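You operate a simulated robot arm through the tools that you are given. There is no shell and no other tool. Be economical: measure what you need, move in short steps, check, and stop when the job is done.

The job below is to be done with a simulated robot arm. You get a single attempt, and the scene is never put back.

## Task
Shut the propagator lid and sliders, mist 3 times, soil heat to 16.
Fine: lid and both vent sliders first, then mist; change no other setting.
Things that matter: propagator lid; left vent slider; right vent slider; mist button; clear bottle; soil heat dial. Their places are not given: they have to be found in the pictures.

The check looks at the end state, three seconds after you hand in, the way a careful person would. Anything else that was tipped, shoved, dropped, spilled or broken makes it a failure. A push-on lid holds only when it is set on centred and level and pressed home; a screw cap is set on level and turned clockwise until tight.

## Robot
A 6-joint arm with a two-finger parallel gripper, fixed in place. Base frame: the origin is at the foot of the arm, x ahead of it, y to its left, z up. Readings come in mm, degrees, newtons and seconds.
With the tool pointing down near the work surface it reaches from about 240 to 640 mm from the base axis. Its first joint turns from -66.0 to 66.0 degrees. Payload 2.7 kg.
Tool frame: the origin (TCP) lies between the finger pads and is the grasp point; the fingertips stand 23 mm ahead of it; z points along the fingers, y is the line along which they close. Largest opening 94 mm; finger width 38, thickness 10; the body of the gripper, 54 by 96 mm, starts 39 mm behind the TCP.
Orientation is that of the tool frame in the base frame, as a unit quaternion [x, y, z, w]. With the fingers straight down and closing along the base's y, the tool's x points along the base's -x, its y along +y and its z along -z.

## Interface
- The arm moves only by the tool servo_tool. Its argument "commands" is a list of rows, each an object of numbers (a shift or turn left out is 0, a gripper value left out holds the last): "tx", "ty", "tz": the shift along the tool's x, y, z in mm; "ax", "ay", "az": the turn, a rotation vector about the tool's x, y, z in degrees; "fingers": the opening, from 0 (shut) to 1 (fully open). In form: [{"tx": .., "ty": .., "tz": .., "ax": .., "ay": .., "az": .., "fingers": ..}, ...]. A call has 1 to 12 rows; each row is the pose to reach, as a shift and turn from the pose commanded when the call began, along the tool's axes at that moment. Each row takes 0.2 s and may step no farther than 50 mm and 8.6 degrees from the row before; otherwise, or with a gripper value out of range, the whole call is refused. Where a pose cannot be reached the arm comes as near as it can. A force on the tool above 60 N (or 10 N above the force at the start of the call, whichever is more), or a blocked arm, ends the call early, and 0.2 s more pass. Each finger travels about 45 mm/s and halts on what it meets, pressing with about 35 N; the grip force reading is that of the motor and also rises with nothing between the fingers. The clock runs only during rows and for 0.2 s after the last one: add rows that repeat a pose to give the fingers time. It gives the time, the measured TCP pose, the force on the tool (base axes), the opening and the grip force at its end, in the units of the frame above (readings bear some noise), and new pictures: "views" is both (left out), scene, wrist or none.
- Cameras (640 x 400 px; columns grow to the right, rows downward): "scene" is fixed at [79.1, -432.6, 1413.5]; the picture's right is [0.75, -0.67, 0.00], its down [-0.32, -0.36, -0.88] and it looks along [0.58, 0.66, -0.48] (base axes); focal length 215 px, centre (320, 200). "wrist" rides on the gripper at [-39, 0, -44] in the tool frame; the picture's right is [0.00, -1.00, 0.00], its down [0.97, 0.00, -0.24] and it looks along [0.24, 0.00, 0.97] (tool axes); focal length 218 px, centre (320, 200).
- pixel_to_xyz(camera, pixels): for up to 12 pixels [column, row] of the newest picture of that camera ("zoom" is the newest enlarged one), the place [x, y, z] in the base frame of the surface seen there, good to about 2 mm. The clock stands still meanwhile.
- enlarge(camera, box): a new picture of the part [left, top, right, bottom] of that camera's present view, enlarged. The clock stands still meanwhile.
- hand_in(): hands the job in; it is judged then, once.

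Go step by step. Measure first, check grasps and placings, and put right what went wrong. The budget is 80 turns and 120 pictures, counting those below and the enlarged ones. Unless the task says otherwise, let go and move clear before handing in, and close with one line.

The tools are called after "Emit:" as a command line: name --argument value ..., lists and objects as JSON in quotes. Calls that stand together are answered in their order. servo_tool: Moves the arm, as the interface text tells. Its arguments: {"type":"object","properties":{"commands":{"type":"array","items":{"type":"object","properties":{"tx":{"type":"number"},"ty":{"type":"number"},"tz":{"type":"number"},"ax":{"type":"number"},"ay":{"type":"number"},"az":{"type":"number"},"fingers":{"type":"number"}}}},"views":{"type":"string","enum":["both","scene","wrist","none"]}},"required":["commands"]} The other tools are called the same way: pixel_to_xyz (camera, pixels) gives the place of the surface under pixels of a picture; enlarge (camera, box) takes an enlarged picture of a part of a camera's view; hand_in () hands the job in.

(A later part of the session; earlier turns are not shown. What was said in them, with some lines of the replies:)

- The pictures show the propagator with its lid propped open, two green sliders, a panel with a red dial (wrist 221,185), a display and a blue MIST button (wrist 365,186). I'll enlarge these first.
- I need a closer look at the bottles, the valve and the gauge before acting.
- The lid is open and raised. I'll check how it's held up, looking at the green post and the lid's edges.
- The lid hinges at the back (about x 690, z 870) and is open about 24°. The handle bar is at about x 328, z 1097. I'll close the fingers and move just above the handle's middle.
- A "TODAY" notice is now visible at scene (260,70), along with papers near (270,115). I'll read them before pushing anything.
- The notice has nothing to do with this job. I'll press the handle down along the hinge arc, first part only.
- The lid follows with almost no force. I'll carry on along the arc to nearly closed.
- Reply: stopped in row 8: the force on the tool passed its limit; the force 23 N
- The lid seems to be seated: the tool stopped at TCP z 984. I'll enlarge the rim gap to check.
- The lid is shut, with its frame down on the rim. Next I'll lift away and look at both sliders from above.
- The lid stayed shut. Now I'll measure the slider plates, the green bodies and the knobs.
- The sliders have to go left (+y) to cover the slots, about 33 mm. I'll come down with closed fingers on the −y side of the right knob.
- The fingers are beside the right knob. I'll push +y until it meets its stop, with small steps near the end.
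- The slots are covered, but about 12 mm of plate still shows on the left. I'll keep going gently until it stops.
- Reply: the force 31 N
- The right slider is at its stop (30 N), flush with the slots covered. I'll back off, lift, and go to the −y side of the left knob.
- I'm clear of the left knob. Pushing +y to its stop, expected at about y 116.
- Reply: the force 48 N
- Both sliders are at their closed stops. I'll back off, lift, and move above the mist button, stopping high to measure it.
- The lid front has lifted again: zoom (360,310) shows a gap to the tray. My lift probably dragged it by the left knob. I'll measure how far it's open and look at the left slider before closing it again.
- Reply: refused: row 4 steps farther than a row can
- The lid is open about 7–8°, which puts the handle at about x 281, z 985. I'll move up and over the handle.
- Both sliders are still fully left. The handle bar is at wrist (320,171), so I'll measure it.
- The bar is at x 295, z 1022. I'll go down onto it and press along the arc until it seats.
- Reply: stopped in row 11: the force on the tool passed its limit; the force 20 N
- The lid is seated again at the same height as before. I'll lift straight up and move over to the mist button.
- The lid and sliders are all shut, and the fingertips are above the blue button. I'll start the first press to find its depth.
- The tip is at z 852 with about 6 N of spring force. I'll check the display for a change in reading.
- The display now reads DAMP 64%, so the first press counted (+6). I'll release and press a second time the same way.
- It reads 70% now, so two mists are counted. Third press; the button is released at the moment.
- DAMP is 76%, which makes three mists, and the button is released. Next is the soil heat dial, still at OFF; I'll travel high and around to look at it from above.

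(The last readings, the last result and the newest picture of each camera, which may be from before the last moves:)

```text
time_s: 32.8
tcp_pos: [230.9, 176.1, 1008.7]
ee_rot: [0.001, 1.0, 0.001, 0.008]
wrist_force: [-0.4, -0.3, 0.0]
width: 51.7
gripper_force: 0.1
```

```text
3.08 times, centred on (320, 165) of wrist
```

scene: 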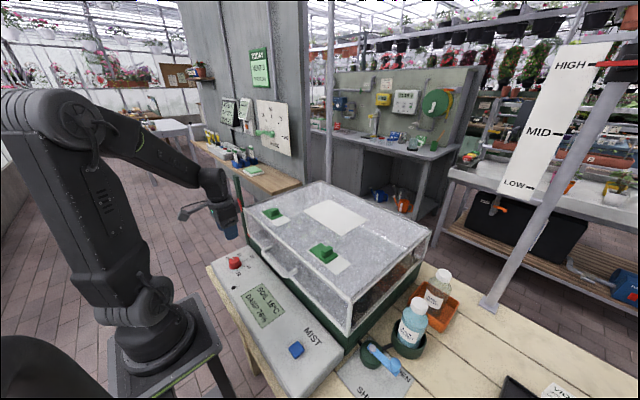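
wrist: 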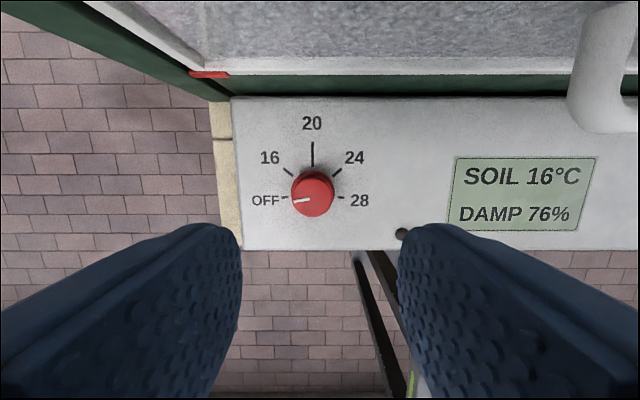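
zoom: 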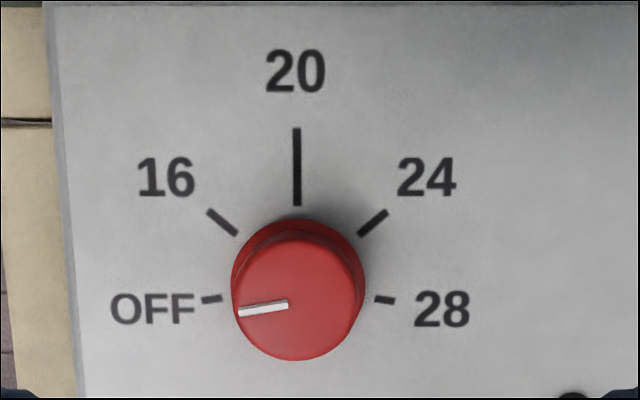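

The marks are spaced 50° apart (OFF −100°, 16 −50°, 20 at 0°), so a clockwise turn of 50° is needed. I'll measure the knob exactly.

Emit:
pixel_to_xyz --camera "zoom" --pixels '[[300, 245], [298, 300], [298, 350], [245, 300], [350, 300], [298, 200], [237, 234], [360, 234], [208, 300], [390, 300], [450, 250]]'

```text
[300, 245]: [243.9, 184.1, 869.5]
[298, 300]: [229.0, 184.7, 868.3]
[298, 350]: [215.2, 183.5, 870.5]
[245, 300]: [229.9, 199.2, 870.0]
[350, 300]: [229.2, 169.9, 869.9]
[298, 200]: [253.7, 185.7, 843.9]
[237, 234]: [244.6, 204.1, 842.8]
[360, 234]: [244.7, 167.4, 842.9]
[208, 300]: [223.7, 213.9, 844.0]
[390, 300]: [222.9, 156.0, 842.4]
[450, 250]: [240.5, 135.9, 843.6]
```

The knob centre is (229.3, 184.8), about 33 mm across, top z 870. I'll go down around it and grip.

Emit:
servo_tool --commands '[{"tx": 1, "ty": 8.7, "tz": 40}, {"tx": 1, "ty": 8.7, "tz": 80}, {"tx": 1, "ty": 8.7, "tz": 115}, {"tx": 1, "ty": 8.7, "tz": 134}, {"tx": 1, "ty": 8.7, "tz": 134, "fingers": 0.55}, {"tx": 1, "ty": 8.7, "tz": 134, "fingers": 0.2}, {"tx": 1, "ty": 8.7, "tz": 134, "fingers": 0.2}, {"tx": 1, "ty": 8.7, "tz": 134, "fingers": 0.2}]'

```text
time_s: 34.6
tcp_pos: [230.7, 185.0, 873.7]
ee_rot: [0.001, 1.0, -0.001, 0.006]
wrist_force: [3.0, -13.6, -3.7]
width: 35.3
gripper_force: 44.8
```

scene: 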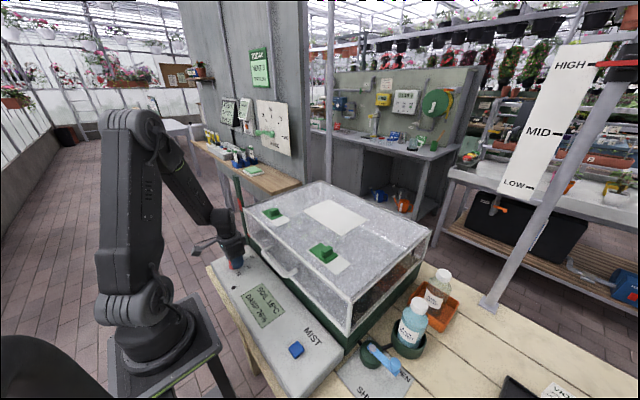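
wrist: 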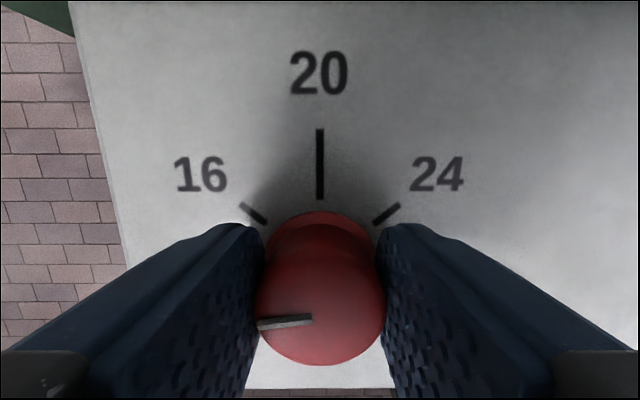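

The knob is gripped (35.3 mm) with a slight sideways load, so I'll ease −1.5 mm and turn clockwise 48°.

Emit:
servo_tool --commands '[{"ty": -1.5}, {"ty": -1.5, "az": 8}, {"ty": -1.5, "az": 16}, {"ty": -1.5, "az": 24}, {"ty": -1.5, "az": 32}, {"ty": -1.5, "az": 40}, {"ty": -1.5, "az": 46}, {"ty": -1.5, "az": 50}, {"ty": -1.5, "az": 50}]'

```text
time_s: 36.6
tcp_pos: [230.5, 182.1, 875.0]
ee_rot: [0.424, 0.906, 0.0, 0.006]
wrist_force: [-19.3, -7.6, -7.8]
width: 35.5
gripper_force: 44.8
```

scene: 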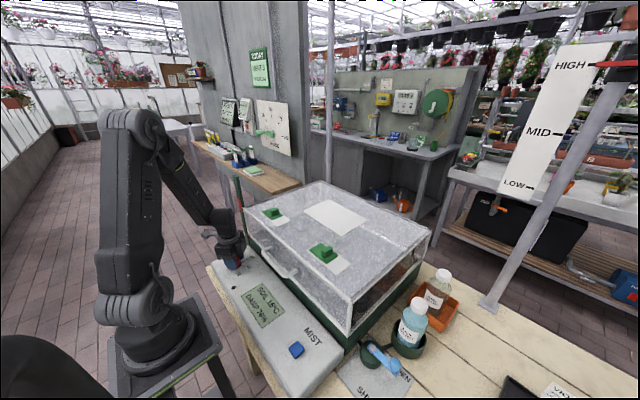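
wrist: 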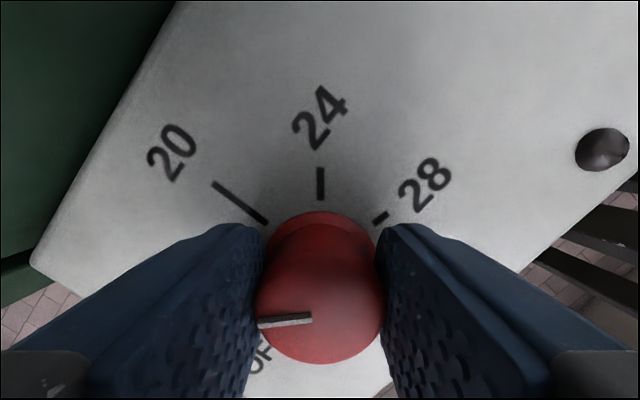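

The pointer kept its place relative to the fingers, so the dial turned 50°. I'll open slowly, lift, turn back and look.

Emit:
servo_tool --commands '[{"fingers": 0.5}, {"fingers": 0.55}, {"fingers": 0.55}, {"tz": -30}, {"tz": -65}, {"tz": -100}, {"tz": -135}, {"tz": -135, "az": -8}, {"tz": -135, "az": -16}, {"tz": -135, "az": -24}, {"tz": -135, "az": -32}, {"tz": -135, "az": -40}]'

Emit:
enlarge --camera "wrist" --box '[240, 100, 400, 230]'

Emit:
enlarge --camera "scene" --box '[210, 170, 450, 380]'

```text
time_s: 39.2
tcp_pos: [231.2, 183.0, 1009.7]
ee_rot: [0.086, 0.996, 0.001, 0.008]
wrist_force: [-0.6, 0.4, -0.6]
width: 51.6
gripper_force: 0.0
```

scene: 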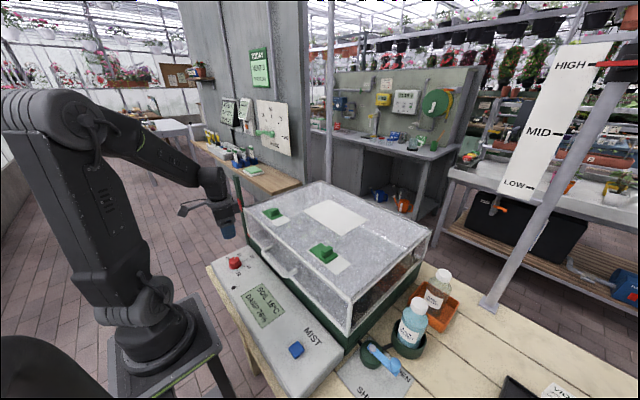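
wrist: 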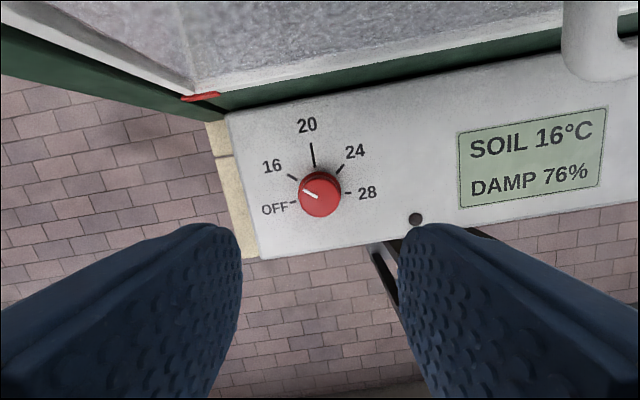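

```text
3.08 times, centred on (320, 165) of wrist
```

zoom: 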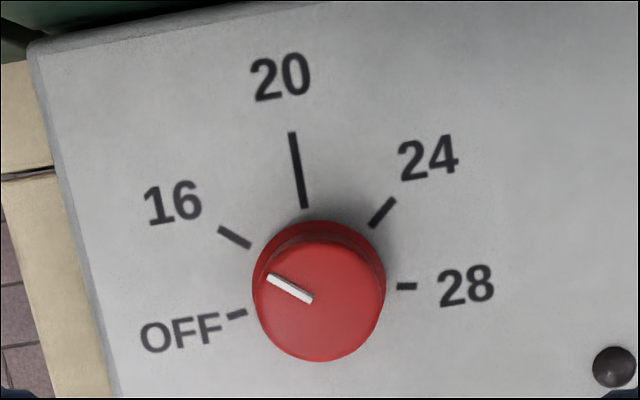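

```text
1.90 times, centred on (330, 275) of scene
```

zoom: 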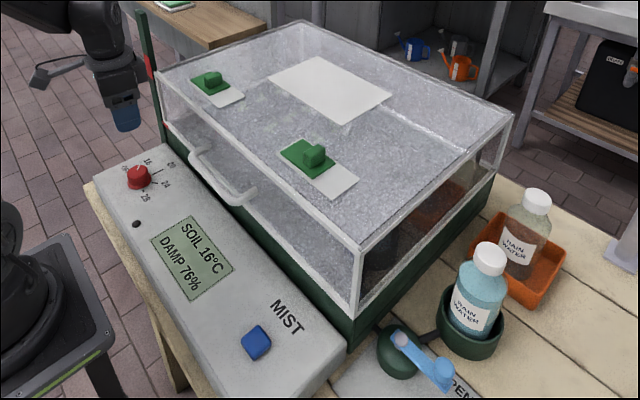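

The pointer is at about the 16 mark. I'll measure pointer and tick directions in base coordinates to check the angle.

Emit:
enlarge --camera "wrist" --box '[285, 165, 349, 220]'

Emit:
pixel_to_xyz --camera "wrist" --pixels '[[307.5, 169.25], [318, 175], [294.7, 157], [302.2, 161.5], [313.3, 133], [316, 151.5], [332, 156.5], [338.5, 150], [343, 171.5], [297, 178.5]]'

```text
7.27 times, centred on (317, 192) of wrist
```

zoom: 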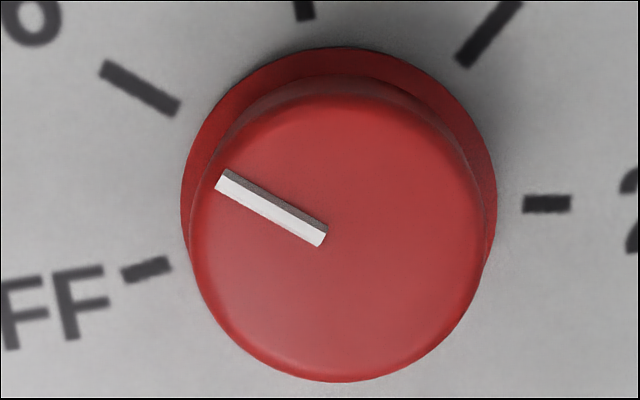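

```text
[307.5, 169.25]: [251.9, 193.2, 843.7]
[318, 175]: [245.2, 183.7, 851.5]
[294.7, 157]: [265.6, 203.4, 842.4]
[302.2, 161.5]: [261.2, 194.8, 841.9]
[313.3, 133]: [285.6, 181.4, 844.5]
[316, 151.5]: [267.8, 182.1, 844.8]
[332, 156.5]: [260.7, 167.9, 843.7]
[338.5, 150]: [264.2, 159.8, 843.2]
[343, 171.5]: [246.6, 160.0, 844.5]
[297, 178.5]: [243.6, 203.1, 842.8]
```

Pointer (29°) and 16 tick (28°) line up. The lid is down on the rim, both sliders are fully over their slots, DAMP shows three mists, and the gripper is open and clear with the bottles and valve untouched. I'm handing in.

Emit:
hand_in

```text
The job is handed in.
```

The lid and both vent sliders are shut, the propagator was misted three times (DAMP 58% to 76%), and the soil heat dial is at 16. The lid lifted a little when I backed off the left slider, so I pressed it shut again before misting.
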